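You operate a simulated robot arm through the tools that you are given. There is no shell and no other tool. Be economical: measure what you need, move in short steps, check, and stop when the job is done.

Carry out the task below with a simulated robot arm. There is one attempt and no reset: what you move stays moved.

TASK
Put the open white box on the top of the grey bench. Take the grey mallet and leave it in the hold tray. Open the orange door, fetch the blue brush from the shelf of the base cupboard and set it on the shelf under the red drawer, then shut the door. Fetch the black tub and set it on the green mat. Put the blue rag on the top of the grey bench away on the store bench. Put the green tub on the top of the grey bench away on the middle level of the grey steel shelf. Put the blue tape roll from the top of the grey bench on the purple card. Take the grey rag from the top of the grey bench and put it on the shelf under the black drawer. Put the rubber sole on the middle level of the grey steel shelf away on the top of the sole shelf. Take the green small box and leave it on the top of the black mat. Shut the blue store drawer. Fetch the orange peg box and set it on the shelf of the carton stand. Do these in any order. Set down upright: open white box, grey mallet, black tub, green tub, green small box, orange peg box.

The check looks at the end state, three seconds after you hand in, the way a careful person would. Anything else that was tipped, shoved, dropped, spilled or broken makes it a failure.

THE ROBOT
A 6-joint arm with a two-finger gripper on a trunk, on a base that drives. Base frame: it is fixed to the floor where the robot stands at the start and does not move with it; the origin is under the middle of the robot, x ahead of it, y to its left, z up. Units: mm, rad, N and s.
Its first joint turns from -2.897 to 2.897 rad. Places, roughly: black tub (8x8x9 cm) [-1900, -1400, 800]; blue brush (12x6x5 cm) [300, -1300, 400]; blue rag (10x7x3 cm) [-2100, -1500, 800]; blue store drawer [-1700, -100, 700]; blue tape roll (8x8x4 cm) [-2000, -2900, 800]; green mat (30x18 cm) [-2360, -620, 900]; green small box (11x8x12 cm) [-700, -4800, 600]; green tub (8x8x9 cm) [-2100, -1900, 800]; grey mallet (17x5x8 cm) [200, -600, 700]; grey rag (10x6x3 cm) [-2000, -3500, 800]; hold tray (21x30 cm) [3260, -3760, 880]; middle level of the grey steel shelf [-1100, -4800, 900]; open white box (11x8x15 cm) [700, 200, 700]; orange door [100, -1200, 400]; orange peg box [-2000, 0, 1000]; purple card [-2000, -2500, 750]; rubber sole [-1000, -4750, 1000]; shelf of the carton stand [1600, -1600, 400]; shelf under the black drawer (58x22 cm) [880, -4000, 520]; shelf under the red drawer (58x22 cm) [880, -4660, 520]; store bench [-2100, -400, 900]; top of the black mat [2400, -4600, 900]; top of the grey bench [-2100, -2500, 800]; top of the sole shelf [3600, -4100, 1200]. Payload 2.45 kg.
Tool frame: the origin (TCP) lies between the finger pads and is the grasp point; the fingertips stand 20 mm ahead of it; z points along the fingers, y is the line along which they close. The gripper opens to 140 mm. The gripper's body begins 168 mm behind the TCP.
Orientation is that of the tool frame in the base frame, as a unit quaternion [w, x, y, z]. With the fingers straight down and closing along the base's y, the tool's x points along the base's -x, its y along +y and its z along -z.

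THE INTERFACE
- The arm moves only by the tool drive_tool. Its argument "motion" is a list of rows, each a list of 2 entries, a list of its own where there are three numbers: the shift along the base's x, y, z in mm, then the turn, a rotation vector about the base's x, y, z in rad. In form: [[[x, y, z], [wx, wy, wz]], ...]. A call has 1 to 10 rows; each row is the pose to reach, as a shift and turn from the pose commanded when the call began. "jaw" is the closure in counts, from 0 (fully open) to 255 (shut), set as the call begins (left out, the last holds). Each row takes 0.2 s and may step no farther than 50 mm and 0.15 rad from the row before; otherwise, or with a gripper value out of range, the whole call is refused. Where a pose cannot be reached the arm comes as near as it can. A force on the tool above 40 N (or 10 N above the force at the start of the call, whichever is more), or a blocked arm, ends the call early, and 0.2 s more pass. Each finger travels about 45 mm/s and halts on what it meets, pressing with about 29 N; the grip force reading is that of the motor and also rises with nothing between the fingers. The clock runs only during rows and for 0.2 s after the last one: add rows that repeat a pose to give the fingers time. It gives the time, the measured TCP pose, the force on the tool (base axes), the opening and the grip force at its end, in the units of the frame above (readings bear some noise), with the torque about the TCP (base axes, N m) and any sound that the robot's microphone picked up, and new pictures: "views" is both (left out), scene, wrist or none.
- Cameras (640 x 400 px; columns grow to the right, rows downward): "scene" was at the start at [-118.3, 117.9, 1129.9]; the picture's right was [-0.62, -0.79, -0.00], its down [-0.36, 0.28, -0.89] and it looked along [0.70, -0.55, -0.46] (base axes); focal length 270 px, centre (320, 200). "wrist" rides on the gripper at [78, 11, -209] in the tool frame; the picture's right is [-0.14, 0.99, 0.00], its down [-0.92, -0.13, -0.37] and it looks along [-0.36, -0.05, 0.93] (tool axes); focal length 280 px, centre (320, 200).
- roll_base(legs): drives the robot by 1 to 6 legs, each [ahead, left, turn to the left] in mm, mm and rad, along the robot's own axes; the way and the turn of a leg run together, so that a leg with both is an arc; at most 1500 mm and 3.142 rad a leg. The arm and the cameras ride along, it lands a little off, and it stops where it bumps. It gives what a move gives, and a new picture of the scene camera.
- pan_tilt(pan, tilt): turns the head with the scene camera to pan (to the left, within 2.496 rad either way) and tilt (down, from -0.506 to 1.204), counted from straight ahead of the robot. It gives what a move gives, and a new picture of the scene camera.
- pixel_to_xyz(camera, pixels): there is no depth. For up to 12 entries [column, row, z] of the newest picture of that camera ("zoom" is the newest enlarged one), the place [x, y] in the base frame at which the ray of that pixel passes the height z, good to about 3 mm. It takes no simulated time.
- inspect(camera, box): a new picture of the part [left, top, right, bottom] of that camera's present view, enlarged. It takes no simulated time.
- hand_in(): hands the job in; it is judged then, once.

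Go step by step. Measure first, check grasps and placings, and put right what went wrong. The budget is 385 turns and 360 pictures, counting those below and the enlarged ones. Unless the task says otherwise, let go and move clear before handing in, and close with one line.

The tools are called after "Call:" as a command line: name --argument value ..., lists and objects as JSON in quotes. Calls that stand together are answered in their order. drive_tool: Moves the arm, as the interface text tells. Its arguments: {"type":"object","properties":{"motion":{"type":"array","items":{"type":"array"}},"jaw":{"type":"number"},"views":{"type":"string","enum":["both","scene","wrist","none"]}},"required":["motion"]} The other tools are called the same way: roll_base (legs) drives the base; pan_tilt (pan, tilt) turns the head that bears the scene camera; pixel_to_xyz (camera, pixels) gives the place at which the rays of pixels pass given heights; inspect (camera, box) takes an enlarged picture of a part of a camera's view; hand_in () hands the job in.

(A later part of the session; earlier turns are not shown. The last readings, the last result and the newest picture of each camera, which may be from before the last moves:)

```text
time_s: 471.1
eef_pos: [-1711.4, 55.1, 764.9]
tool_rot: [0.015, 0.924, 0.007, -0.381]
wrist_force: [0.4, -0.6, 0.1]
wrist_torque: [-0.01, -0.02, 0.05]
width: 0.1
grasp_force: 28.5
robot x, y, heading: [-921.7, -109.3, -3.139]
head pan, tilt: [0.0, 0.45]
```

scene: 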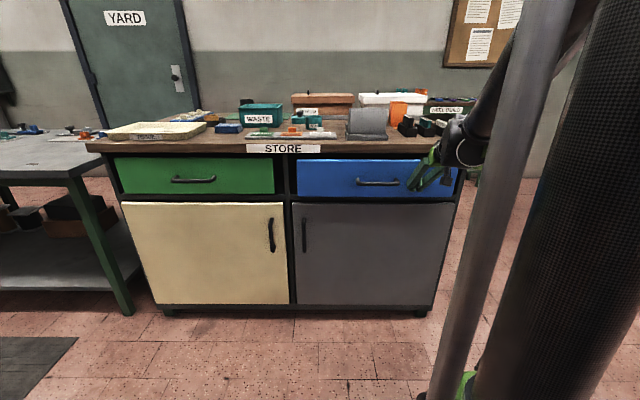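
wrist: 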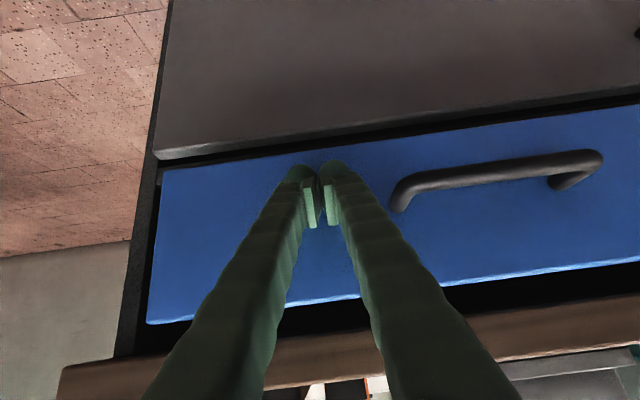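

The drawer is nearly flush. I'll push gently until resistance.

Call:
drive_tool --motion '[[[-6, 0, 0], [0, 0, 0]], [[-12, 0, 0], [0, 0, 0]], [[-18, 0, 0], [0, 0, 0]], [[-24, 0, 0], [0, 0, 0]], [[-30, 0, 0], [0, 0, 0]], [[-36, 0, 0], [0, 0, 0]]]' --views "none"

Call:
drive_tool --motion '[[[40, 0, 0], [0, 0, 0]], [[80, 0, 15], [0, 0, 0]], [[110, -20, 50], [0, 0, 0]], [[110, -40, 90], [0, 0, 0]], [[110, -60, 130], [0, 0, 0]], [[110, -80, 175], [0, 0, 0]], [[110, -100, 220], [0, 0, 0]], [[110, -120, 265], [0, 0, 0]], [[110, -140, 310], [0, 0, 0]], [[110, -150, 350], [0, 0, 0]]]' --views "scene"

Call:
inspect --camera "scene" --box '[80, 80, 500, 330]'

```text
time_s: 472.5
eef_pos: [-1739.8, 56.3, 761.1]
tool_rot: [0.014, 0.925, 0.007, -0.381]
wrist_force: [14.6, 0.1, 1.0]
wrist_torque: [-0.04, 0.02, -0.11]
width: 0.0
grasp_force: 29.8
robot x, y, heading: [-923.8, -112.4, -3.14]
head pan, tilt: [0.0, 0.45]
stopped in row 6: the force on the tool passed its limit at 52 N (the readings are from after the stop); the commanded pose is now the measured one
```

```text
refused: row 3 steps farther than a row can; nothing moved
```

```text
1.52 times, centred on (290, 205) of scene
```

zoom: 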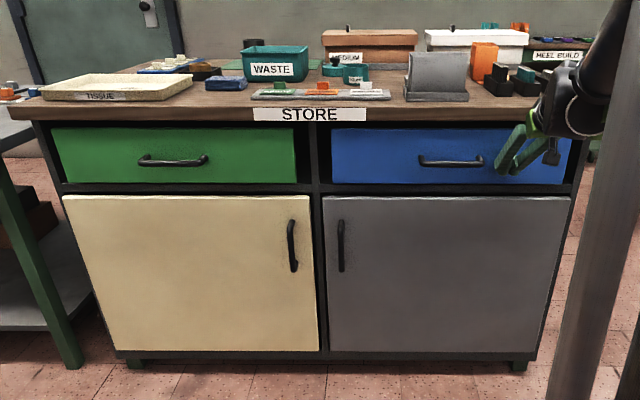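

The drawer is shut, flush like its neighbour. I'll withdraw and raise the arm to look at the orange peg box.

Call:
drive_tool --motion '[[[40, 0, 0], [0, 0, 0]], [[80, 0, 10], [0, 0, 0]], [[110, -10, 45], [0, 0, 0]], [[110, -20, 90], [0, 0, 0]], [[110, -30, 135], [0, 0, 0]], [[110, -40, 180], [0, 0, 0]], [[110, -50, 225], [0, 0, 0]], [[110, -60, 270], [0, 0, 0]], [[110, -60, 318], [0, 0, 0]], [[110, -60, 366], [0, 0, 0]]]' --jaw 0 --views "none"

Call:
roll_base --legs '[[330, -60, 0]]'

Call:
drive_tool --motion '[[[0, 0, 0], [0, 0, 0]]]' --views "wrist"

Call:
inspect --camera "scene" --box '[280, 60, 600, 240]'

```text
time_s: 474.7
eef_pos: [-1635.4, -2.7, 1129.9]
tool_rot: [0.016, 0.925, 0.008, -0.38]
wrist_force: [0.1, 0.8, 0.5]
wrist_torque: [0.0, 0.03, -0.02]
width: 140.2
grasp_force: 0.1
robot x, y, heading: [-923.0, -107.7, -3.136]
head pan, tilt: [0.0, 0.45]
```

```text
time_s: 476.9
eef_pos: [-1964.3, 59.0, 1128.0]
tool_rot: [0.014, 0.925, 0.006, -0.38]
wrist_force: [0.1, -0.1, 0.5]
wrist_torque: [-0.03, 0.01, 0.01]
width: 140.0
grasp_force: 0.1
robot x, y, heading: [-1249.7, -50.9, -3.137]
head pan, tilt: [0.0, 0.45]
```

scene: 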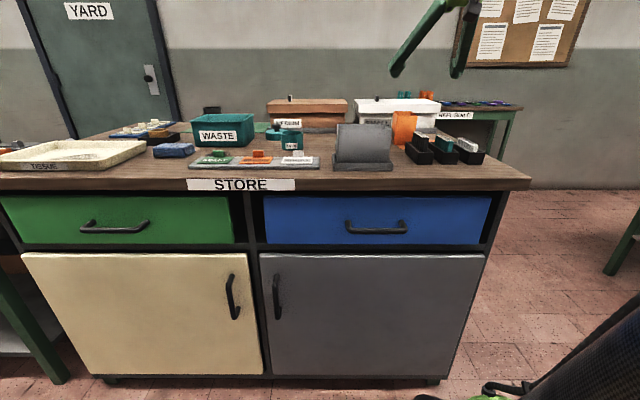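

```text
time_s: 477.3
eef_pos: [-1964.0, 58.1, 1130.4]
tool_rot: [0.014, 0.925, 0.006, -0.38]
wrist_force: [0.2, 0.6, 0.4]
wrist_torque: [0.03, 0.04, -0.02]
width: 139.9
grasp_force: 0.1
robot x, y, heading: [-1249.0, -46.6, -3.139]
head pan, tilt: [0.0, 0.45]
```

wrist: 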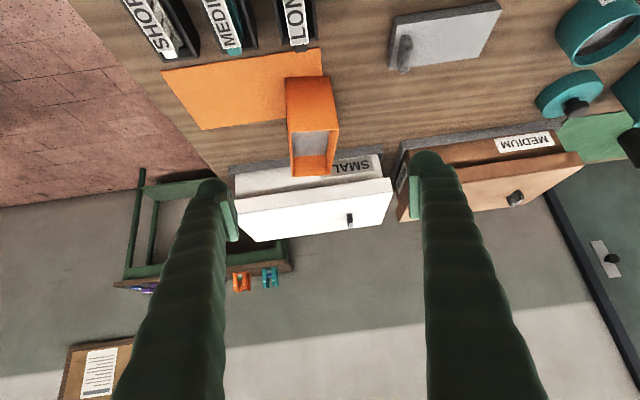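

```text
2.00 times, centred on (440, 150) of scene
```

zoom: 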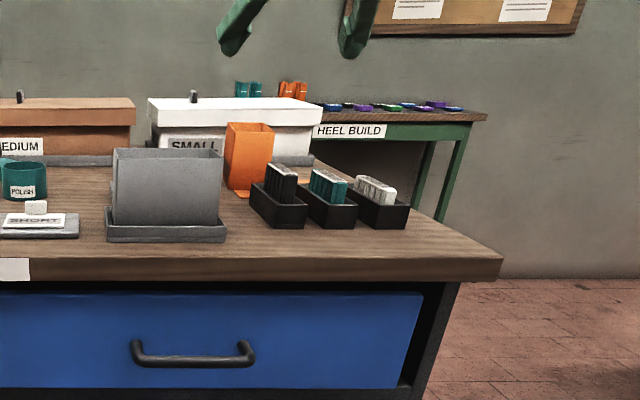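

The orange peg box shows at wrist (312,125). I'll measure its base and height.

Call:
inspect --camera "wrist" --box '[240, 40, 400, 200]'

Call:
pixel_to_xyz --camera "wrist" --pixels '[[287, 79, 897], [331, 76, 897], [288, 129, 1000], [338, 126, 1000], [288, 129, 1020], [338, 126, 1020], [293, 175, 1000], [331, 174, 1000], [293, 175, 1020], [235, 172, 897], [160, 70, 897], [320, 47, 897]]'

Call:
pixel_to_xyz --camera "scene" --pixels '[[394, 142, 897], [406, 145, 897], [393, 111, 1000], [416, 114, 1000], [393, 111, 1020], [416, 114, 1020], [393, 111, 980]]'

```text
2.50 times, centred on (320, 120) of wrist
```

zoom: 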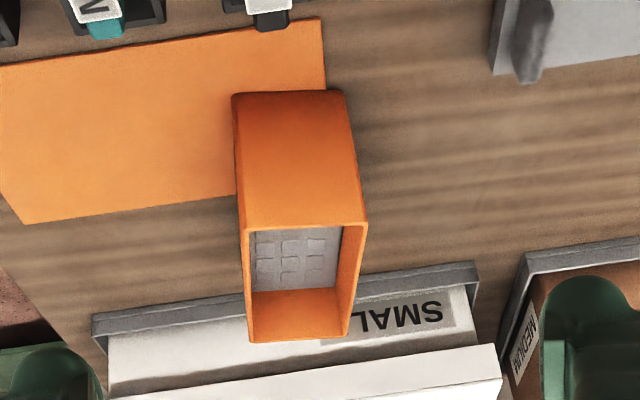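

```text
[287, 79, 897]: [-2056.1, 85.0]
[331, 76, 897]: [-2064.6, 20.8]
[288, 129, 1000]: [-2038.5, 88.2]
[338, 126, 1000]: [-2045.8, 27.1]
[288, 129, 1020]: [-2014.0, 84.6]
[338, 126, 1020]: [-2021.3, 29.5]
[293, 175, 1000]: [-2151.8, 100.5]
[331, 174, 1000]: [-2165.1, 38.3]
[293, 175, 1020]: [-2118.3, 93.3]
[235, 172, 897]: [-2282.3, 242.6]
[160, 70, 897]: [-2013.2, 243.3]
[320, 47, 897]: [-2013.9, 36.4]
```

```text
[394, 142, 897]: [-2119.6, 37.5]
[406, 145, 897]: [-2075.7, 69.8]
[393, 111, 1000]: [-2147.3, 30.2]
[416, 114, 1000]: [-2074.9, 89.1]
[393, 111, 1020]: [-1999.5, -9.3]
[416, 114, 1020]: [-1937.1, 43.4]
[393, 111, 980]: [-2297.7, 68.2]
```

The peg box is about 63 mm wide in y, 120 mm deep and 95 mm tall, centred near (-2115,60), yawed -0.11. I'll approach with the yaw matched.

Call:
drive_tool --motion '[[[-25, 1, -35], [0, 0, -0.05]], [[-50, 2, -70], [0, 0, -0.1]], [[-75, 2, -105], [0, 0, -0.13]], [[-100, 2, -132], [0, 0, -0.13]], [[-100, 2, -132], [0, 0, -0.13]]]' --jaw 40

```text
time_s: 478.5
eef_pos: [-2066.8, 60.0, 998.0]
tool_rot: [-0.01, 0.923, -0.054, -0.381]
wrist_force: [0.6, -0.6, 0.4]
wrist_torque: [-0.02, 0.03, 0.01]
width: 118.1
grasp_force: 0.1
robot x, y, heading: [-1252.2, -49.2, -3.142]
head pan, tilt: [0.0, 0.45]
```

scene: 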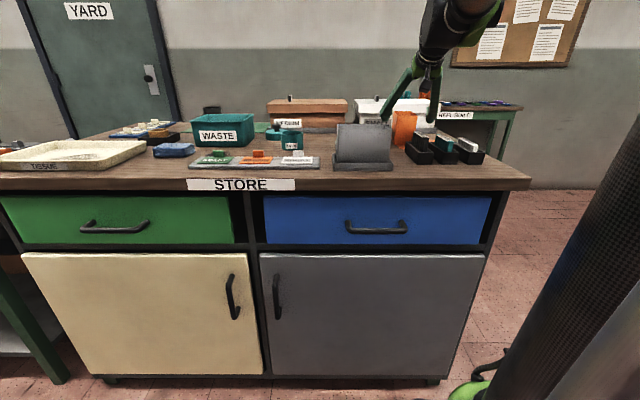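
wrist: 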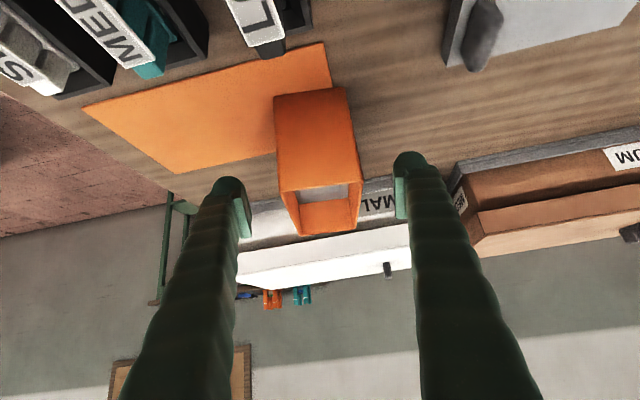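

Well aligned. I'll advance and close.

Call:
drive_tool --motion '[[[-25, 1, -26], [0, 0, 0]], [[-50, 2, -51], [0, 0, 0]], [[-50, 2, -51], [0, 0, 0]]]' --views "none"

Call:
drive_tool --motion '[[[0, 0, 0], [0, 0, 0]], [[0, 0, 0], [0, 0, 0]], [[0, 0, 0], [0, 0, 0]], [[0, 0, 0], [0, 0, 0]], [[0, 0, 0], [0, 0, 0]], [[0, 0, 30], [0, 0, 0]], [[0, 0, 60], [0, 0, 0]], [[0, 0, 60], [0, 0, 0]]]' --jaw 255

```text
time_s: 479.3
eef_pos: [-2114.1, 62.7, 944.2]
tool_rot: [-0.01, 0.923, -0.054, -0.38]
wrist_force: [-0.2, -0.3, -0.6]
wrist_torque: [0.01, -0.02, -0.01]
width: 117.8
grasp_force: 0.2
robot x, y, heading: [-1250.2, -50.5, -3.137]
head pan, tilt: [0.0, 0.45]
```

```text
time_s: 481.1
eef_pos: [-2112.3, 61.0, 1006.5]
tool_rot: [-0.01, 0.923, -0.053, -0.38]
wrist_force: [-0.8, -0.1, -2.7]
wrist_torque: [0.01, 0.01, 0.06]
width: 68.5
grasp_force: 29.0
robot x, y, heading: [-1251.7, -48.4, -3.14]
head pan, tilt: [0.0, 0.45]
```

scene: 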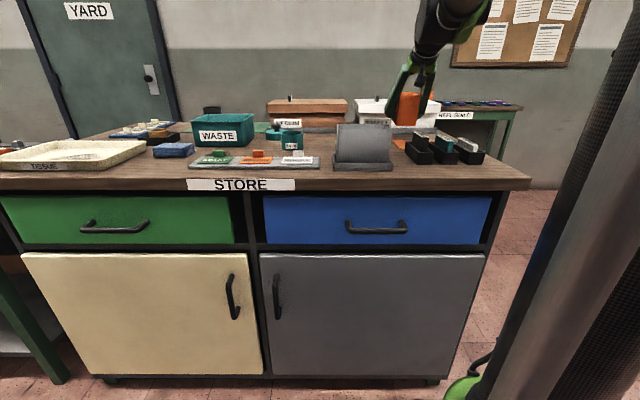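
wrist: 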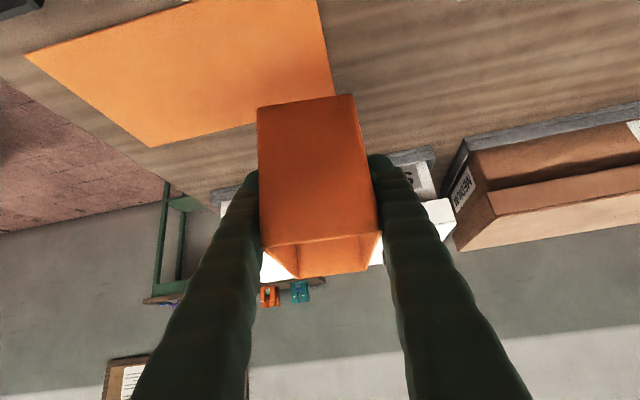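

The peg box is lifted (68.5 mm, bottom 47 mm below the TCP). I'll raise and retract it, then drive to the carton stand.

Call:
drive_tool --motion '[[[0, 0, 40], [0, 0, 0]], [[15, -5, 80], [0, 0, 0]], [[45, -12, 110], [0, 0, 0]], [[85, -20, 130], [0, 0, 0]], [[130, -30, 140], [0, 0, 0]], [[175, -40, 140], [0, 0, 0]], [[220, -50, 140], [0, 0, 0]], [[262, -60, 140], [0, 0, 0]]]' --views "wrist"

Call:
roll_base --legs '[[-450, 0, 0], [0, 1180, 0], [0, 1130, 0], [-1400, 0, 0]]'

```text
time_s: 482.9
eef_pos: [-1848.2, 3.1, 1145.1]
tool_rot: [-0.011, 0.923, -0.054, -0.38]
wrist_force: [0.7, 1.0, -2.5]
wrist_torque: [0.0, -0.04, -0.02]
width: 68.5
grasp_force: 29.4
robot x, y, heading: [-1248.8, -48.2, -3.139]
head pan, tilt: [0.0, 0.45]
```

wrist: 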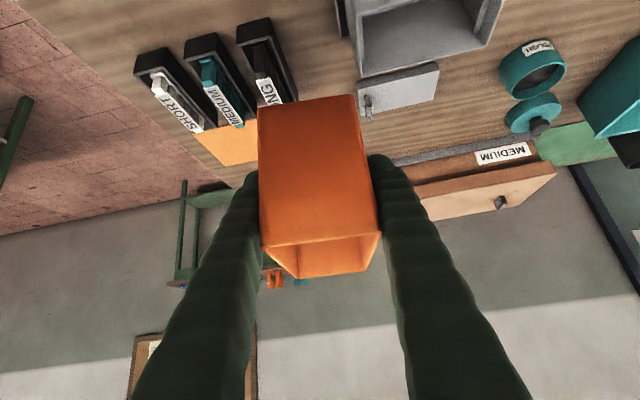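

```text
time_s: 503.3
eef_pos: [85.9, -2283.8, 1145.6]
tool_rot: [-0.009, 0.923, -0.053, -0.381]
wrist_force: [0.0, -1.2, -2.9]
wrist_torque: [0.01, -0.01, -0.01]
width: 68.5
grasp_force: 29.2
robot x, y, heading: [683.2, -2334.6, -3.138]
head pan, tilt: [0.0, 0.45]
```

scene: 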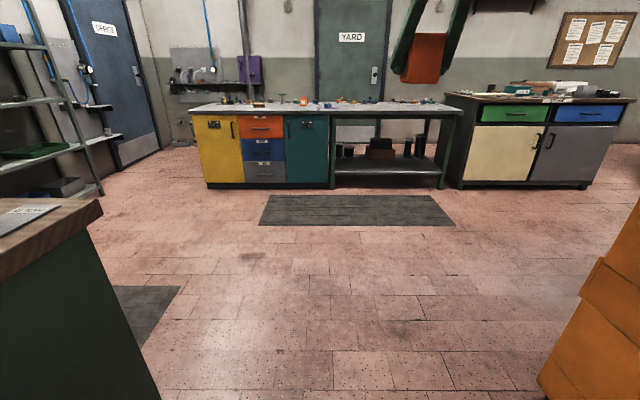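

Call:
roll_base --legs '[[-900, 120, 0], [0, 0, -1.573]]'

Call:
pan_tilt --pan 0.0 --tilt 0.55

```text
time_s: 511.8
eef_pos: [1621.3, -1858.1, 1146.0]
tool_rot: [0.278, -0.61, 0.695, 0.26]
wrist_force: [0.5, -0.6, -2.7]
wrist_torque: [0.04, -0.02, -0.01]
width: 68.5
grasp_force: 28.9
robot x, y, heading: [1559.6, -2457.3, 1.562]
head pan, tilt: [0.0, 0.45]
```

scene: 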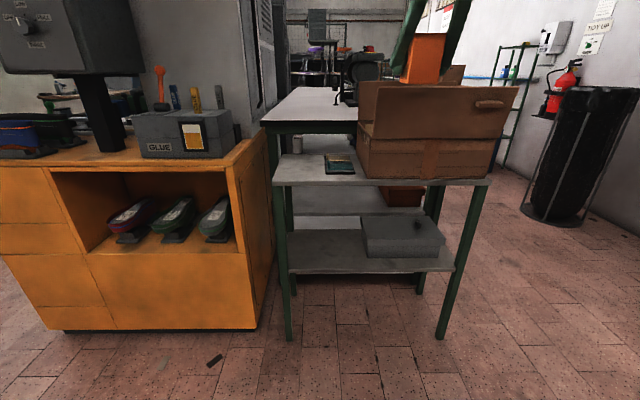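

```text
time_s: 512.5
eef_pos: [1622.1, -1858.9, 1144.5]
tool_rot: [0.278, -0.61, 0.695, 0.26]
wrist_force: [-0.3, 0.3, -2.7]
wrist_torque: [-0.02, -0.01, 0.0]
width: 68.7
grasp_force: 28.7
robot x, y, heading: [1561.8, -2460.8, 1.56]
head pan, tilt: [0.0, 0.55]
```

scene: 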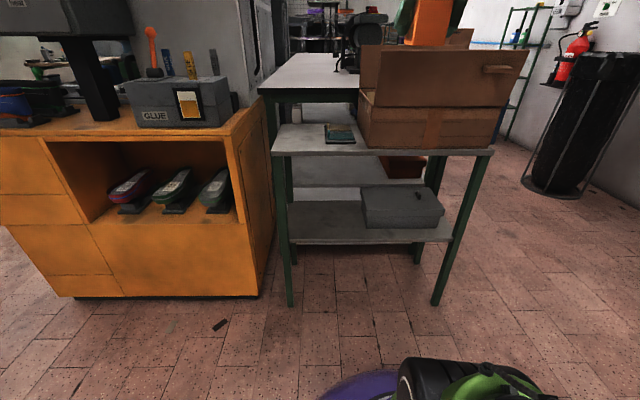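

The carton stand's lower shelf is free on its left, around (325,228). I'll measure the stand.

Call:
pixel_to_xyz --camera "scene" --pixels '[[290, 305, 0], [436, 303, 0], [325, 243, 300], [325, 243, 340], [325, 243, 380], [325, 216, 340], [340, 156, 700], [340, 156, 740], [340, 156, 660], [362, 225, 340], [292, 240, 340], [450, 240, 340]]'

Call:
inspect --camera "scene" --box '[250, 100, 510, 320]'

```text
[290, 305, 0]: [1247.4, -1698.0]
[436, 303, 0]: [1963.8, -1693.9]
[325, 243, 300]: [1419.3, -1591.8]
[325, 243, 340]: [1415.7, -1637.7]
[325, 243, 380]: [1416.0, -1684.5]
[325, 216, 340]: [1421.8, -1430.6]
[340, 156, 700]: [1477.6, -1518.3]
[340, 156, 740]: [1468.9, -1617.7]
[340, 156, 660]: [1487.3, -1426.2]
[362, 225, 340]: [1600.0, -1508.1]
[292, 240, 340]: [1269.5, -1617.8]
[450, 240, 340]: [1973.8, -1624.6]
```

```text
1.82 times, centred on (380, 210) of scene
```

zoom: 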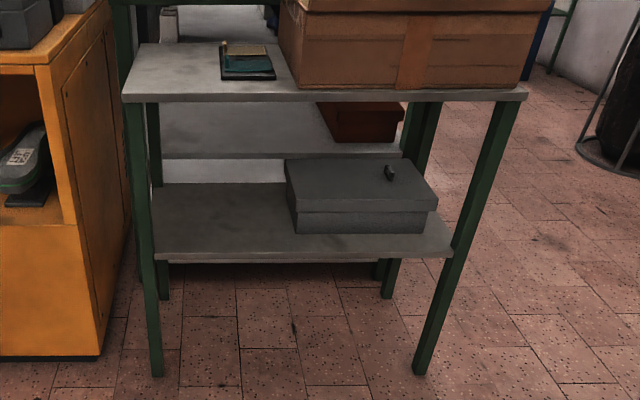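

The shelf is at z≈375 with its front at y≈-1670; the free part is x 1270–1580. I'll back off, shift left, then lower the box with the arm extended.

Call:
roll_base --legs '[[-280, 140, 0]]'

Call:
drive_tool --motion '[[[-8, 25, -40], [0, 0, 0.03]], [[-16, 50, -80], [0, 0, 0.06]], [[-24, 75, -120], [0, 0, 0.09]], [[-32, 100, -160], [0, 0, 0.12]], [[-40, 120, -203], [0, 0, 0.12]], [[-48, 140, -246], [0, 0, 0.12]], [[-56, 155, -291], [0, 0, 0.12]], [[-62, 170, -336], [0, 0, 0.12]], [[-62, 185, -382], [0, 0, 0.12]], [[-62, 200, -428], [0, 0, 0.12]]]' --views "none"

Call:
drive_tool --motion '[[[0, 10, -48], [0, 0, 0]], [[0, 20, -96], [0, 0, 0]], [[0, 30, -144], [0, 0, 0]], [[0, 40, -192], [0, 0, 0]], [[0, 50, -225], [0, 0, 0]], [[0, 60, -250], [0, 0, 0]]]'

```text
time_s: 514.6
eef_pos: [1472.7, -2140.6, 1145.0]
tool_rot: [0.277, -0.613, 0.693, 0.261]
wrist_force: [-0.7, -0.3, -2.0]
wrist_torque: [0.02, 0.02, 0.0]
width: 68.6
grasp_force: 28.9
robot x, y, heading: [1413.4, -2738.1, 1.563]
head pan, tilt: [0.0, 0.55]
```

scene: 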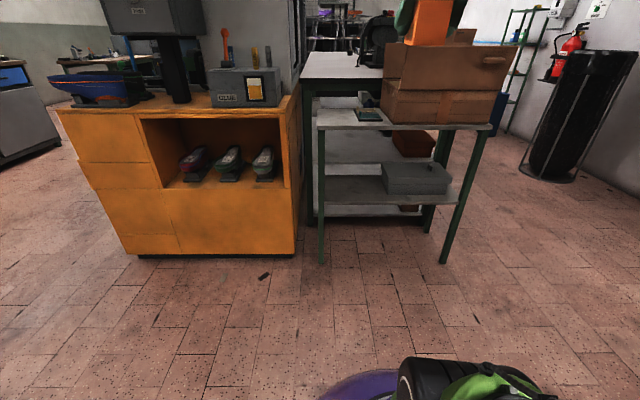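

```text
time_s: 516.8
eef_pos: [1407.8, -1938.3, 716.4]
tool_rot: [0.261, -0.653, 0.655, 0.277]
wrist_force: [0.8, -1.6, -2.1]
wrist_torque: [0.02, 0.0, 0.0]
width: 68.4
grasp_force: 28.7
robot x, y, heading: [1417.3, -2739.3, 1.565]
head pan, tilt: [0.0, 0.55]
```

```text
time_s: 518.2
eef_pos: [1410.0, -1879.0, 466.2]
tool_rot: [0.261, -0.653, 0.655, 0.277]
wrist_force: [0.3, -0.1, -2.0]
wrist_torque: [-0.01, 0.01, -0.02]
width: 68.6
grasp_force: 29.1
robot x, y, heading: [1414.7, -2740.1, 1.566]
head pan, tilt: [0.0, 0.55]
```

scene: 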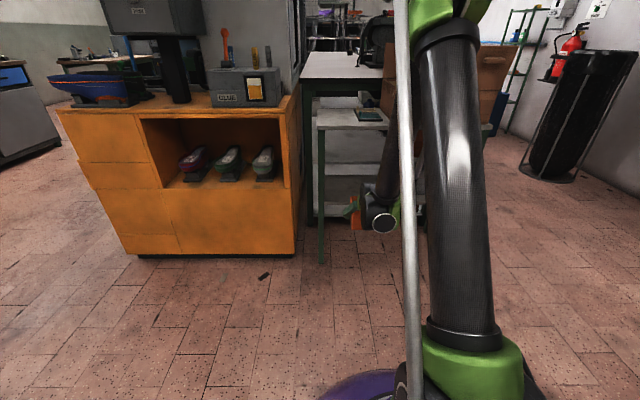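
wrist: 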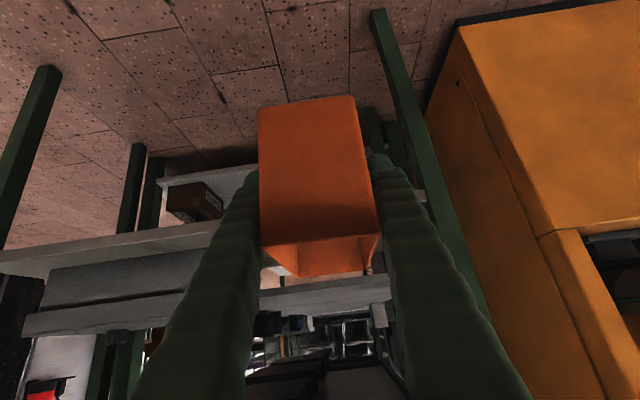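

Call:
pixel_to_xyz --camera "wrist" --pixels '[[150, 238, 360], [150, 238, 375], [150, 238, 390], [60, 250, 375], [380, 10, 0]]'

Call:
inspect --camera "wrist" --box '[0, 140, 420, 380]'

```text
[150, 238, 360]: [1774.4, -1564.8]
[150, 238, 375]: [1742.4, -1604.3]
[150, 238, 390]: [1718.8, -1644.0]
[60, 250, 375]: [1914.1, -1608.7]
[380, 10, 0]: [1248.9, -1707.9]
```

```text
1.52 times, centred on (210, 260) of wrist
```

zoom: 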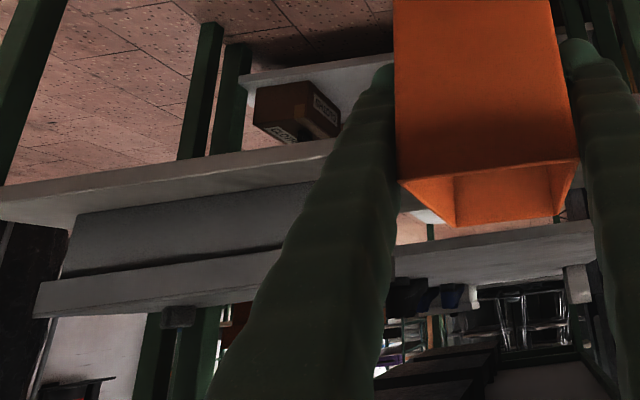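

The two views disagree on the height, so I'll recheck the shelf edge from the present scene picture.

Call:
inspect --camera "scene" --box '[290, 100, 480, 280]'

Call:
pixel_to_xyz --camera "scene" --pixels '[[321, 264, 0], [335, 204, 380], [335, 204, 400], [335, 204, 420], [338, 126, 760], [338, 126, 780], [338, 126, 800]]'

```text
2.22 times, centred on (385, 190) of scene
```

zoom: 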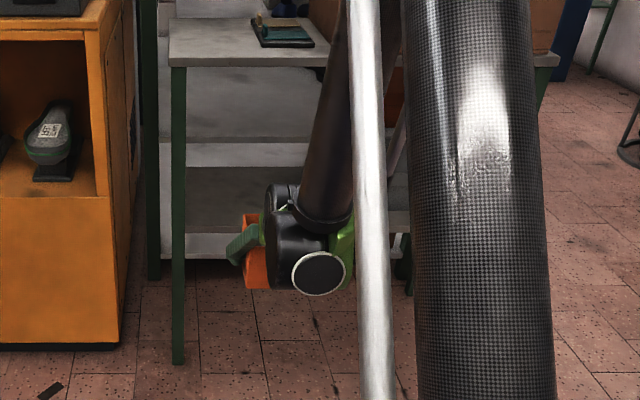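

```text
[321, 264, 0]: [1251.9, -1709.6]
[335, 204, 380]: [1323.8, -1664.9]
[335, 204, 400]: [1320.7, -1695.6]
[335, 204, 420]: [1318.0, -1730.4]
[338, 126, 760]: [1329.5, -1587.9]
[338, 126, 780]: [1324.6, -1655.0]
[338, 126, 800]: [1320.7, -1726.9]
```

The shelf top is z≈402 with its front at y≈-1700. I'll raise 16 mm and drive 275 mm ahead so the box enters.

Call:
drive_tool --motion '[[[0, 0, 10], [0, 0, 0]], [[5, 0, 18], [0, 0, 0]]]' --views "none"

Call:
roll_base --legs '[[275, 0, 0]]'

Call:
drive_tool --motion '[[[0, 0, -5], [0, 0, 0]], [[0, 0, -10], [0, 0, 0]]]' --views "wrist"

```text
time_s: 518.8
eef_pos: [1415.5, -1879.2, 486.3]
tool_rot: [0.261, -0.652, 0.656, 0.277]
wrist_force: [0.3, -0.2, -2.1]
wrist_torque: [-0.01, -0.03, -0.03]
width: 68.2
grasp_force: 29.1
robot x, y, heading: [1415.8, -2740.3, 1.565]
head pan, tilt: [0.0, 0.55]
```

```text
time_s: 520.8
eef_pos: [1414.3, -1603.3, 485.0]
tool_rot: [0.26, -0.654, 0.654, 0.278]
wrist_force: [-0.3, -0.2, -1.5]
wrist_torque: [0.06, 0.0, -0.02]
width: 68.4
grasp_force: 29.1
robot x, y, heading: [1414.6, -2464.8, 1.569]
head pan, tilt: [0.0, 0.55]
```

scene: 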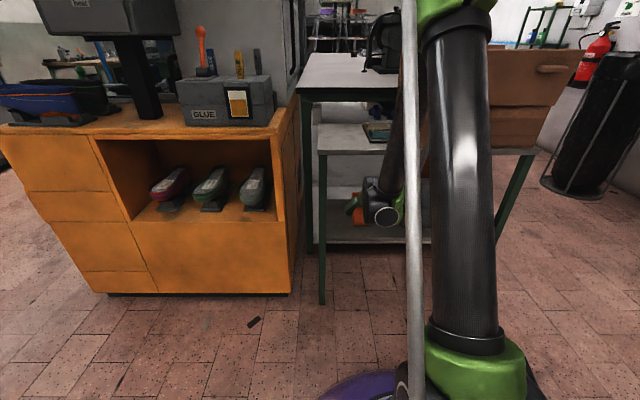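

```text
time_s: 521.4
eef_pos: [1414.5, -1603.3, 477.5]
tool_rot: [-0.261, 0.654, -0.653, -0.278]
wrist_force: [-0.4, -0.1, -2.6]
wrist_torque: [0.02, -0.03, 0.0]
width: 68.6
grasp_force: 28.8
robot x, y, heading: [1414.2, -2460.9, 1.57]
head pan, tilt: [0.0, 0.55]
```

wrist: 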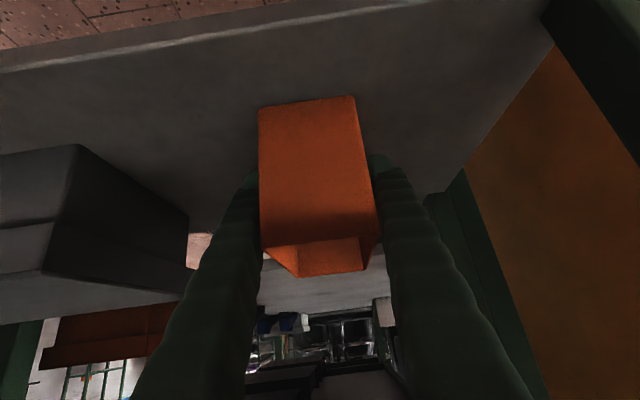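

The box is over the shelf, with the toolbox well to the side. Lowering to contact.

Call:
drive_tool --motion '[[[0, 0, -10], [0, 0, 0]], [[0, 0, -17], [0, 0, 0]], [[0, 0, -21], [0, 0, 0]], [[0, 0, -25], [0, 0, 0]], [[0, 0, -29], [0, 0, 0]], [[0, 0, -33], [0, 0, 0]], [[0, 0, -37], [0, 0, 0]], [[0, 0, -41], [0, 0, 0]], [[0, 0, -45], [0, 0, 0]]]' --views "wrist"

```text
time_s: 522.5
eef_pos: [1413.6, -1603.8, 451.7]
tool_rot: [-0.262, 0.654, -0.653, -0.279]
wrist_force: [-1.4, -4.5, 24.3]
wrist_torque: [-0.57, -0.82, -0.57]
width: 68.6
grasp_force: 29.2
robot x, y, heading: [1416.9, -2461.6, 1.573]
head pan, tilt: [0.0, 0.55]
stopped in row 5: the force on the tool passed its limit at 42 N (the readings are from after the stop); the commanded pose is now the measured one
```

wrist: 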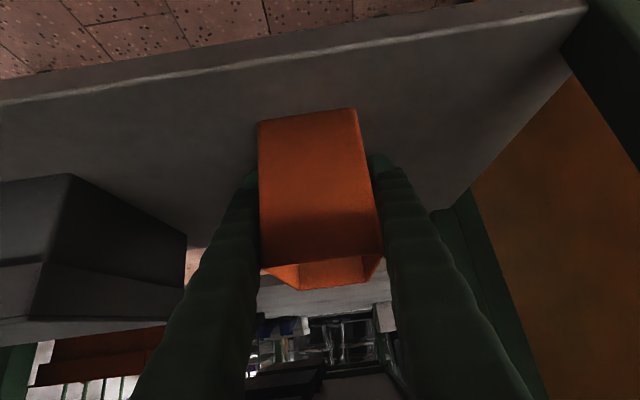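

Contact at z≈452. Release and back out along the axis.

Call:
drive_tool --motion '[[[0, 0, 1], [0, 0, 0]], [[0, 0, 1], [0, 0, 0]], [[0, 0, 1], [0, 0, 0]], [[0, 0, 2], [0, 0, 0]], [[0, -30, 30], [0, 0, 0]], [[0, -60, 60], [0, 0, 0]], [[0, -90, 90], [0, 0, 0]], [[0, -110, 120], [0, 0, 0]]]' --jaw 80 --views "wrist"

```text
time_s: 524.3
eef_pos: [1409.1, -1713.0, 571.1]
tool_rot: [-0.261, 0.654, -0.654, -0.277]
wrist_force: [0.8, 0.2, 0.0]
wrist_torque: [-0.05, 0.02, 0.01]
width: 95.6
grasp_force: 0.0
robot x, y, heading: [1412.7, -2463.8, 1.566]
head pan, tilt: [0.0, 0.55]
```

wrist: 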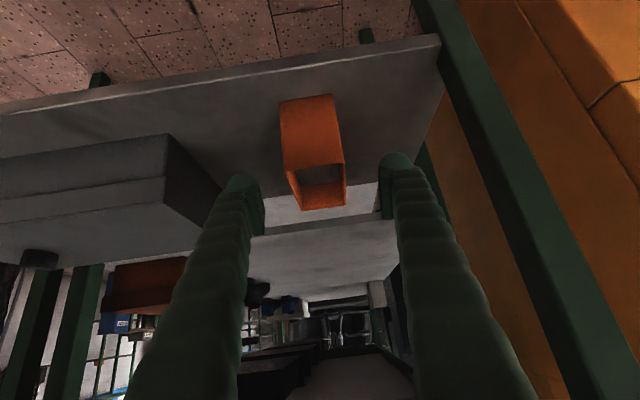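

The peg box stands on the carton-stand shelf. I'll back out, raise the arm and drive west to face the orange cupboard.

Call:
roll_base --legs '[[-280, 0, 0]]'

Call:
drive_tool --motion '[[[0, -10, 48], [0, 0, 0]], [[0, -20, 96], [0, 0, 0]], [[0, -30, 144], [0, 0, 0]], [[0, -40, 192], [0, 0, 0]], [[0, -55, 238], [0, 0, 0]], [[0, -70, 284], [0, 0, 0]], [[0, -85, 330], [0, 0, 0]], [[0, -100, 376], [0, 0, 0]], [[0, -115, 422], [0, 0, 0]], [[0, -130, 468], [0, 0, 0]]]' --jaw 0 --views "none"

Call:
roll_base --legs '[[250, 0, 0], [0, 0, -1.57], [-1400, 0, 0], [-1000, 50, 0]]'

```text
time_s: 526.3
eef_pos: [1408.3, -1993.8, 571.5]
tool_rot: [-0.26, 0.655, -0.653, -0.277]
wrist_force: [0.2, -0.1, 0.6]
wrist_torque: [0.02, -0.01, -0.03]
width: 96.4
grasp_force: 0.1
robot x, y, heading: [1417.7, -2741.7, 1.578]
head pan, tilt: [0.0, 0.55]
```

scene: 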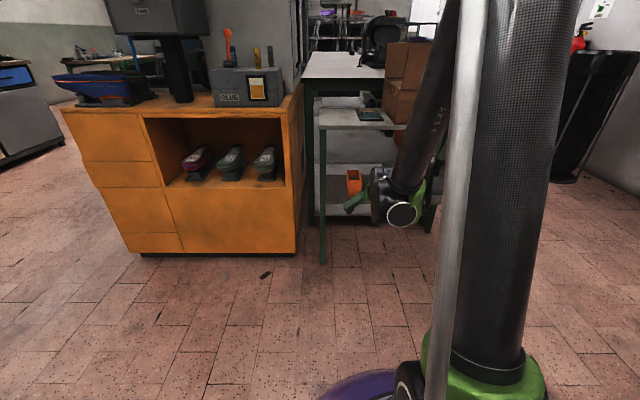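

```text
time_s: 528.5
eef_pos: [1409.0, -2125.0, 1041.6]
tool_rot: [-0.261, 0.655, -0.653, -0.276]
wrist_force: [-0.4, 0.2, -0.2]
wrist_torque: [-0.02, -0.01, 0.0]
width: 140.1
grasp_force: 0.1
robot x, y, heading: [1417.9, -2742.2, 1.568]
head pan, tilt: [0.0, 0.55]
```

```text
time_s: 545.3
eef_pos: [-368.7, -2559.7, 1041.9]
tool_rot: [0.38, -0.011, 0.925, 0.016]
wrist_force: [0.0, -1.5, 0.3]
wrist_torque: [0.0, 0.04, -0.03]
width: 140.2
grasp_force: 0.0
robot x, y, heading: [-985.5, -2577.1, 0.021]
head pan, tilt: [0.0, 0.55]
```

scene: 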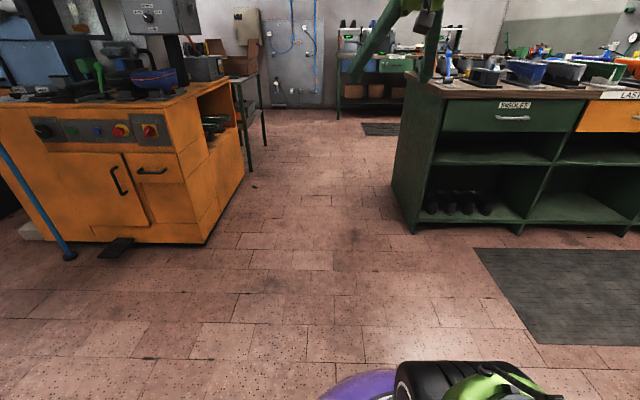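

Call:
roll_base --legs '[[0, 1330, -0.021]]'

Call:
inspect --camera "scene" --box '[150, 100, 500, 340]'

```text
time_s: 552.2
eef_pos: [-358.0, -1223.6, 1040.7]
tool_rot: [0.381, 0.018, 0.924, 0.004]
wrist_force: [0.0, 0.8, 0.5]
wrist_torque: [0.01, -0.03, 0.01]
width: 139.8
grasp_force: 0.0
robot x, y, heading: [-974.7, -1209.7, -0.038]
head pan, tilt: [0.0, 0.55]
```

scene: 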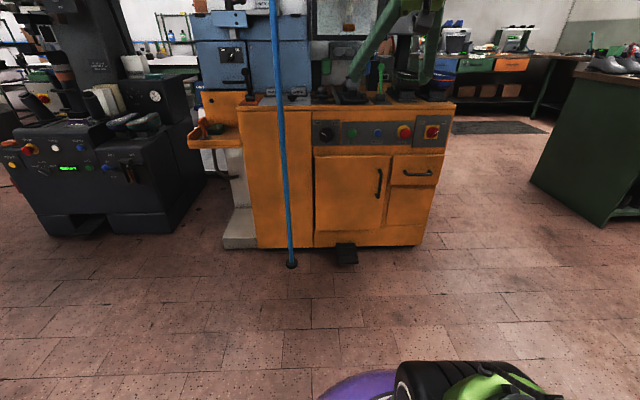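

```text
1.67 times, centred on (325, 220) of scene
```

zoom: 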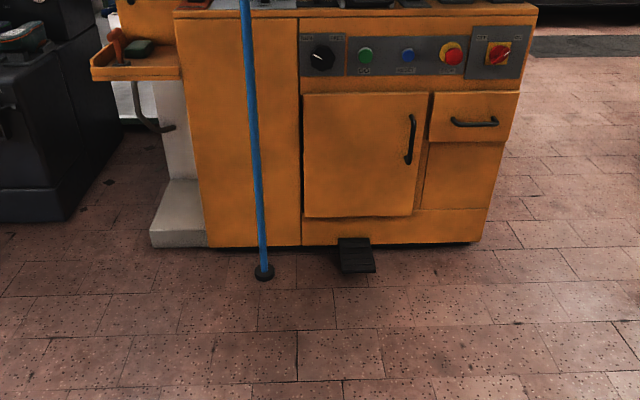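

The door hinges on its left (315) with a vertical handle at (379,183); the blue pole stands at (291,263) and a pedal on the floor at (346,252). I'll measure these.

Call:
pixel_to_xyz --camera "scene" --pixels '[[291, 264, 0], [258, 247, 0], [418, 245, 0], [346, 262, 0], [358, 262, 20], [379, 170, 500], [379, 196, 420], [379, 183, 450], [315, 232, 100], [380, 230, 100], [315, 156, 600], [390, 155, 600]]'

```text
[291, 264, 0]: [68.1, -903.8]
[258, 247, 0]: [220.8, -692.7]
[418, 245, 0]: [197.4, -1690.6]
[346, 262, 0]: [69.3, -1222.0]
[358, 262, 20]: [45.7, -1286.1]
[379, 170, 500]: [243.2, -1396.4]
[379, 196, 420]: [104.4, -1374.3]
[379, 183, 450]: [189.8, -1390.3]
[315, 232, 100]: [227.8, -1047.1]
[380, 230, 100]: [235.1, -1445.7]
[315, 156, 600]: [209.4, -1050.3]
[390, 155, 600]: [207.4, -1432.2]
```

Door spans y -1048 (hinge) to -1440, with the handle bar near (172,-1390, z 380–535). I'll line up at y≈-1390 and lower the extended arm to handle height for a wrist view.

Call:
roll_base --legs '[[0, -180, 0.038]]'

Call:
drive_tool --motion '[[[20, 0, -40], [0, 0, 0]], [[40, 0, -80], [0, 0, 0]], [[60, 0, -120], [0, 0, 0]], [[80, 0, -160], [0, 0, 0]], [[100, 0, -200], [0, 0, 0]], [[120, 0, -240], [0, 0, 0]], [[140, 0, -280], [0, 0, 0]], [[160, 0, -320], [0, 0, 0]], [[180, 0, -360], [0, 0, 0]], [[200, 0, -400], [0, 0, 0]]]' --views "none"

Call:
drive_tool --motion '[[[10, 0, -45], [0, 0, 0]], [[20, 0, -90], [0, 0, 0]], [[40, 0, -130], [0, 0, 0]], [[40, 0, -130], [0, 0, 0]]]'

```text
time_s: 553.7
eef_pos: [-361.3, -1375.5, 1041.0]
tool_rot: [0.38, 0.0, 0.925, 0.012]
wrist_force: [-0.1, -0.3, -0.2]
wrist_torque: [0.01, 0.01, 0.02]
width: 140.0
grasp_force: 0.1
robot x, y, heading: [-977.4, -1376.9, -0.003]
head pan, tilt: [0.0, 0.55]
```

scene: 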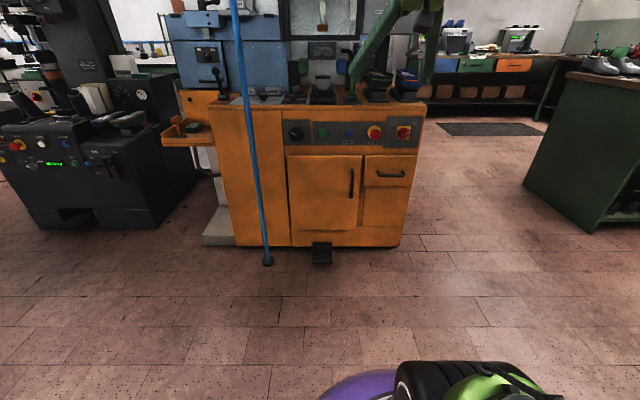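

```text
time_s: 555.9
eef_pos: [-161.5, -1375.6, 640.0]
tool_rot: [0.38, 0.0, 0.925, 0.012]
wrist_force: [0.1, 0.0, 0.1]
wrist_torque: [-0.01, -0.05, 0.01]
width: 139.7
grasp_force: 0.1
robot x, y, heading: [-976.2, -1381.2, 0.001]
head pan, tilt: [0.0, 0.55]
```

```text
time_s: 556.9
eef_pos: [-120.3, -1376.9, 510.5]
tool_rot: [0.38, 0.0, 0.925, 0.011]
wrist_force: [-0.4, 0.7, 0.4]
wrist_torque: [-0.02, 0.05, -0.03]
width: 139.9
grasp_force: 0.0
robot x, y, heading: [-978.6, -1381.2, -0.007]
head pan, tilt: [0.0, 0.55]
```

scene: 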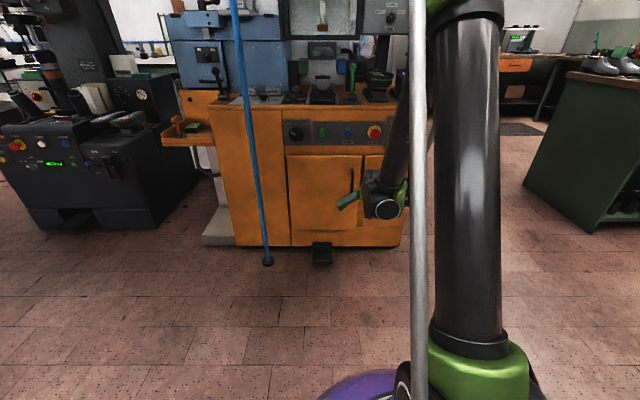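
wrist: 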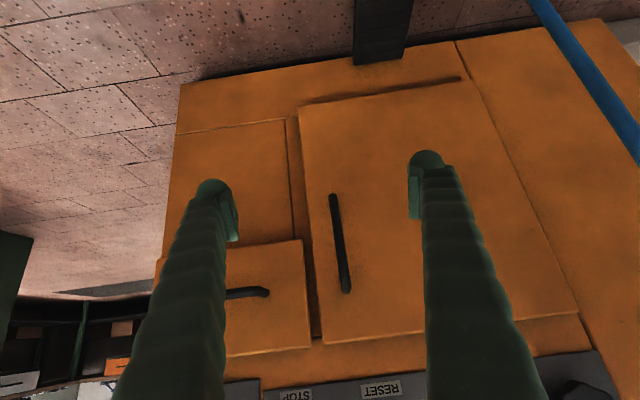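

Call:
pixel_to_xyz --camera "wrist" --pixels '[[333, 197, 350], [333, 197, 380], [333, 197, 320], [346, 290, 500], [346, 290, 520], [346, 290, 540], [300, 110, 110], [318, 340, 610], [462, 80, 110], [340, 245, 440]]'

Call:
pixel_to_xyz --camera "scene" --pixels '[[351, 172, 500], [351, 172, 530], [351, 197, 380], [351, 197, 410], [316, 262, 0], [330, 262, 0]]'

```text
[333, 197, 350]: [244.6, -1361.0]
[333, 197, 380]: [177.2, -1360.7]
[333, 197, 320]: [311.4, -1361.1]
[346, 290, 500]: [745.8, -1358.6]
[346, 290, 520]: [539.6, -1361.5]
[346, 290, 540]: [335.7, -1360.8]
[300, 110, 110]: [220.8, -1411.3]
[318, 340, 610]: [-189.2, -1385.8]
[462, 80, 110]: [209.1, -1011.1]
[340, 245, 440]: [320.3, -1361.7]
```

```text
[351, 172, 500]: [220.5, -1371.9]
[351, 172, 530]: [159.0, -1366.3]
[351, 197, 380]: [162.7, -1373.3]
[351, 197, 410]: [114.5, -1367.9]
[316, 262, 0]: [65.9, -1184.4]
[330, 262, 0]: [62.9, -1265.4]
```

The bar is at x≈170, y≈-1364, z 380–540. I'll drive ahead 190 mm and bring the fingers round it at z≈462.

Call:
roll_base --legs '[[190, 0, 0]]'

Call:
drive_tool --motion '[[[10, 7, -20], [0, 0, 0]], [[20, 13, -45], [0, 0, 0]], [[30, 13, -48], [0, 0, 0]], [[30, 13, -48], [0, 0, 0]]]' --jaw 90

```text
time_s: 558.5
eef_pos: [76.5, -1381.0, 512.5]
tool_rot: [0.38, 0.002, 0.925, 0.01]
wrist_force: [-1.2, 0.2, 0.9]
wrist_torque: [-0.01, -0.02, 0.01]
width: 140.1
grasp_force: 0.0
robot x, y, heading: [-781.9, -1382.2, -0.004]
head pan, tilt: [0.0, 0.55]
```

scene: 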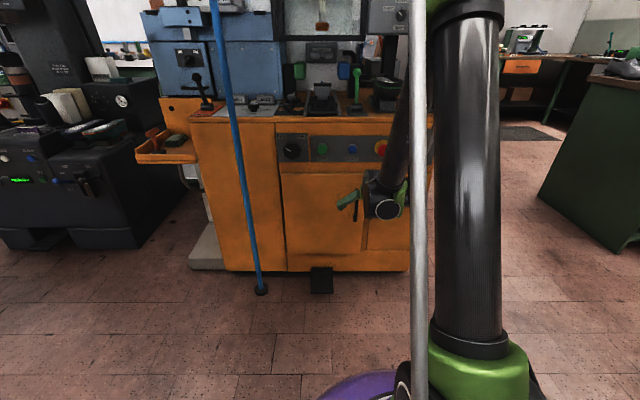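

```text
time_s: 559.3
eef_pos: [99.8, -1367.0, 463.5]
tool_rot: [0.378, 0.002, 0.926, 0.011]
wrist_force: [-5.7, 0.7, 0.6]
wrist_torque: [0.03, -0.03, 0.27]
width: 91.3
grasp_force: 0.4
robot x, y, heading: [-781.9, -1380.4, -0.01]
head pan, tilt: [0.0, 0.55]
stopped in row 4: the force on the tool passed its limit at 62 N (the readings are from after the stop); the commanded pose is now the measured one
```

scene: 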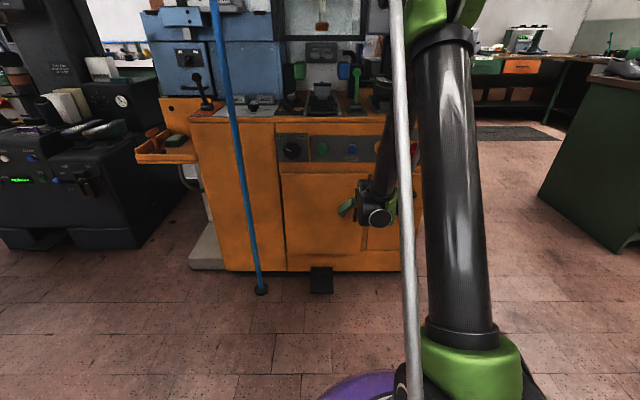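
wrist: 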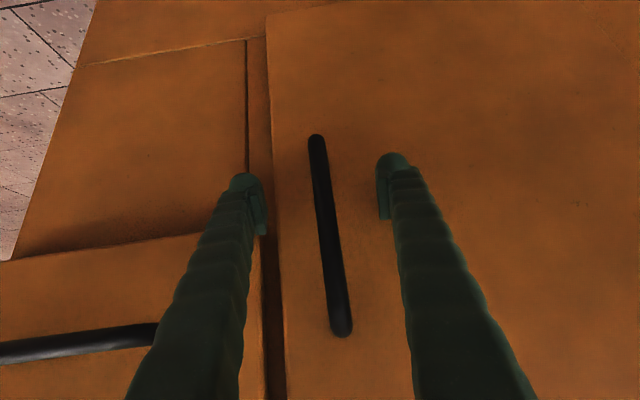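

Contact came at x≈100, so the door face is nearer than I thought. I'll re-triangulate the bar from here.

Call:
pixel_to_xyz --camera "wrist" --pixels '[[315, 138, 380], [315, 138, 400], [315, 138, 420], [342, 335, 540], [342, 335, 520], [342, 335, 560], [322, 200, 450], [322, 200, 470], [250, 160, 400], [250, 160, 440]]'

Call:
inspect --camera "wrist" --box '[200, 100, 460, 360]'

Call:
inspect --camera "scene" --box '[260, 120, 440, 300]'

```text
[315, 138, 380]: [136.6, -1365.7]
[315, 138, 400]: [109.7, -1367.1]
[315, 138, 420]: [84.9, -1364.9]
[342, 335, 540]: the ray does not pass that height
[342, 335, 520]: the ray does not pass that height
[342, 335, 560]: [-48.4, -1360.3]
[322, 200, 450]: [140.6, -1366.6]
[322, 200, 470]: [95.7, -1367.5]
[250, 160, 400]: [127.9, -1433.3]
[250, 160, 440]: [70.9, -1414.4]
```

```text
1.54 times, centred on (330, 230) of wrist
```

zoom: 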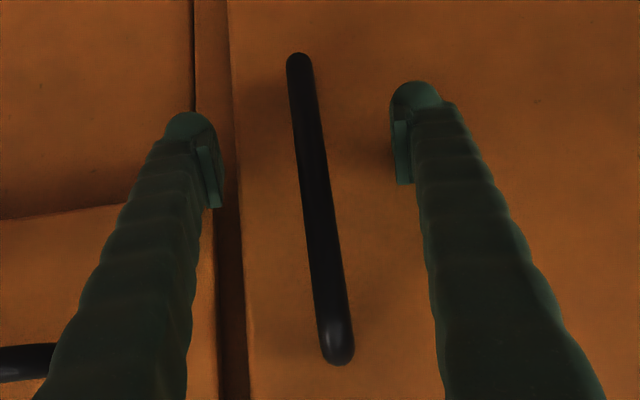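

```text
2.22 times, centred on (350, 210) of scene
```

zoom: 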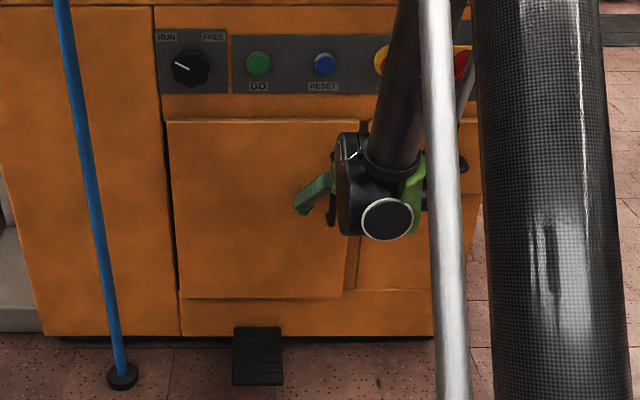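

Bar really sits at x≈88, z 420–565, so it's already between the pads. I'll ease back a few mm, then close.

Call:
drive_tool --motion '[[[-6, 0, 8], [0, 0, 0]], [[-8, 0, 15], [0, 0, 0]], [[-8, 0, 15], [0, 0, 0]]]' --views "none"

Call:
drive_tool --motion '[[[0, 0, 0], [0, 0, 0]], [[0, 0, 0], [0, 0, 0]], [[0, 0, 0], [0, 0, 0]], [[0, 0, 0], [0, 0, 0]], [[0, 0, 0], [0, 0, 0]], [[0, 0, 0], [0, 0, 0]]]' --jaw 255 --views "wrist"

```text
time_s: 560.1
eef_pos: [93.3, -1368.3, 479.7]
tool_rot: [0.379, 0.001, 0.925, 0.012]
wrist_force: [-0.1, -0.4, 0.5]
wrist_torque: [0.01, 0.01, -0.04]
width: 90.8
grasp_force: 0.0
robot x, y, heading: [-780.6, -1382.3, -0.004]
head pan, tilt: [0.0, 0.55]
```

```text
time_s: 561.5
eef_pos: [93.9, -1364.9, 479.2]
tool_rot: [0.379, 0.001, 0.925, 0.012]
wrist_force: [3.0, 21.4, -1.4]
wrist_torque: [-0.16, 0.03, -0.27]
width: 9.4
grasp_force: 33.3
robot x, y, heading: [-779.1, -1380.2, -0.004]
head pan, tilt: [0.0, 0.55]
```

wrist: 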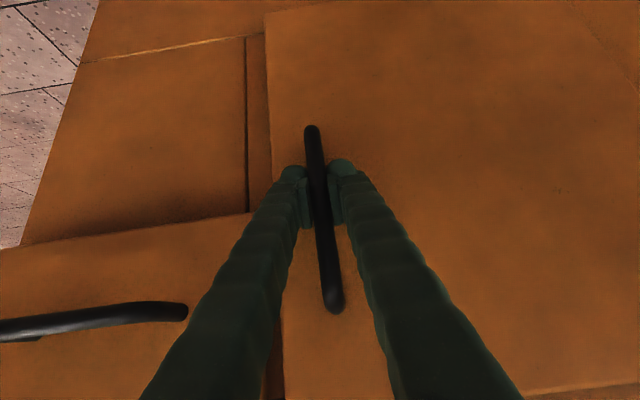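

The bar is gripped. I'll pull the door open along its arc in small steps, turning with it.

Call:
drive_tool --motion '[[[-10, 2, 0], [0, 0, -0.03]], [[-21, 4, 0], [0, 0, -0.07]], [[-32, 6, 0], [0, 0, -0.1]], [[-43, 9, 0], [0, 0, -0.14]], [[-63, 16, 0], [0, 0, -0.21]], [[-84, 24, 0], [0, 0, -0.28]], [[-103, 34, 0], [0, 0, -0.35]], [[-103, 34, 0], [0, 0, -0.35]]]'

```text
time_s: 562.2
eef_pos: [69.4, -1360.6, 478.8]
tool_rot: [0.379, 0.037, 0.925, -0.002]
wrist_force: [1.9, 3.2, 8.2]
wrist_torque: [-0.35, 0.23, -0.06]
width: 9.0
grasp_force: 36.7
robot x, y, heading: [-779.0, -1381.8, -0.002]
head pan, tilt: [0.0, 0.55]
stopped in row 3: the force on the tool passed its limit at 42 N (the readings are from after the stop); the commanded pose is now the measured one
```

scene: 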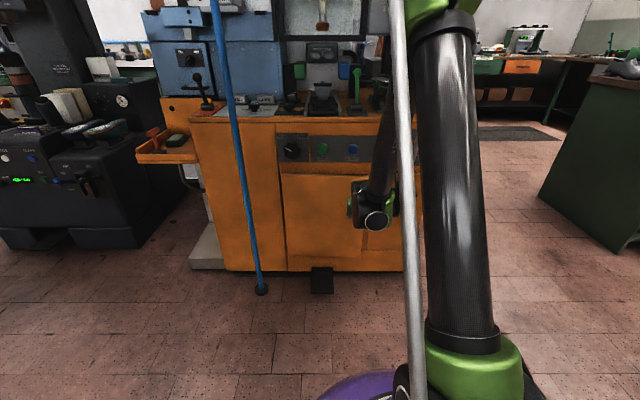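
wrist: 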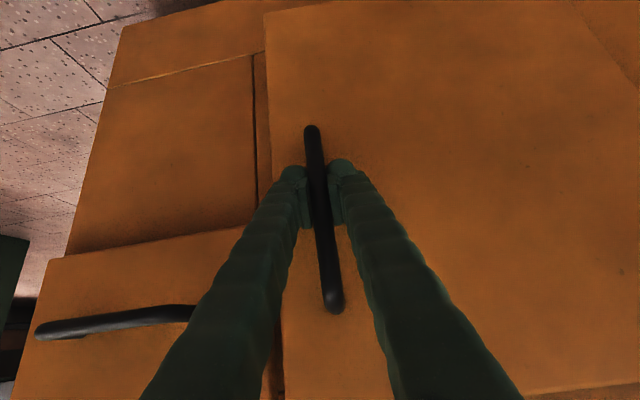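

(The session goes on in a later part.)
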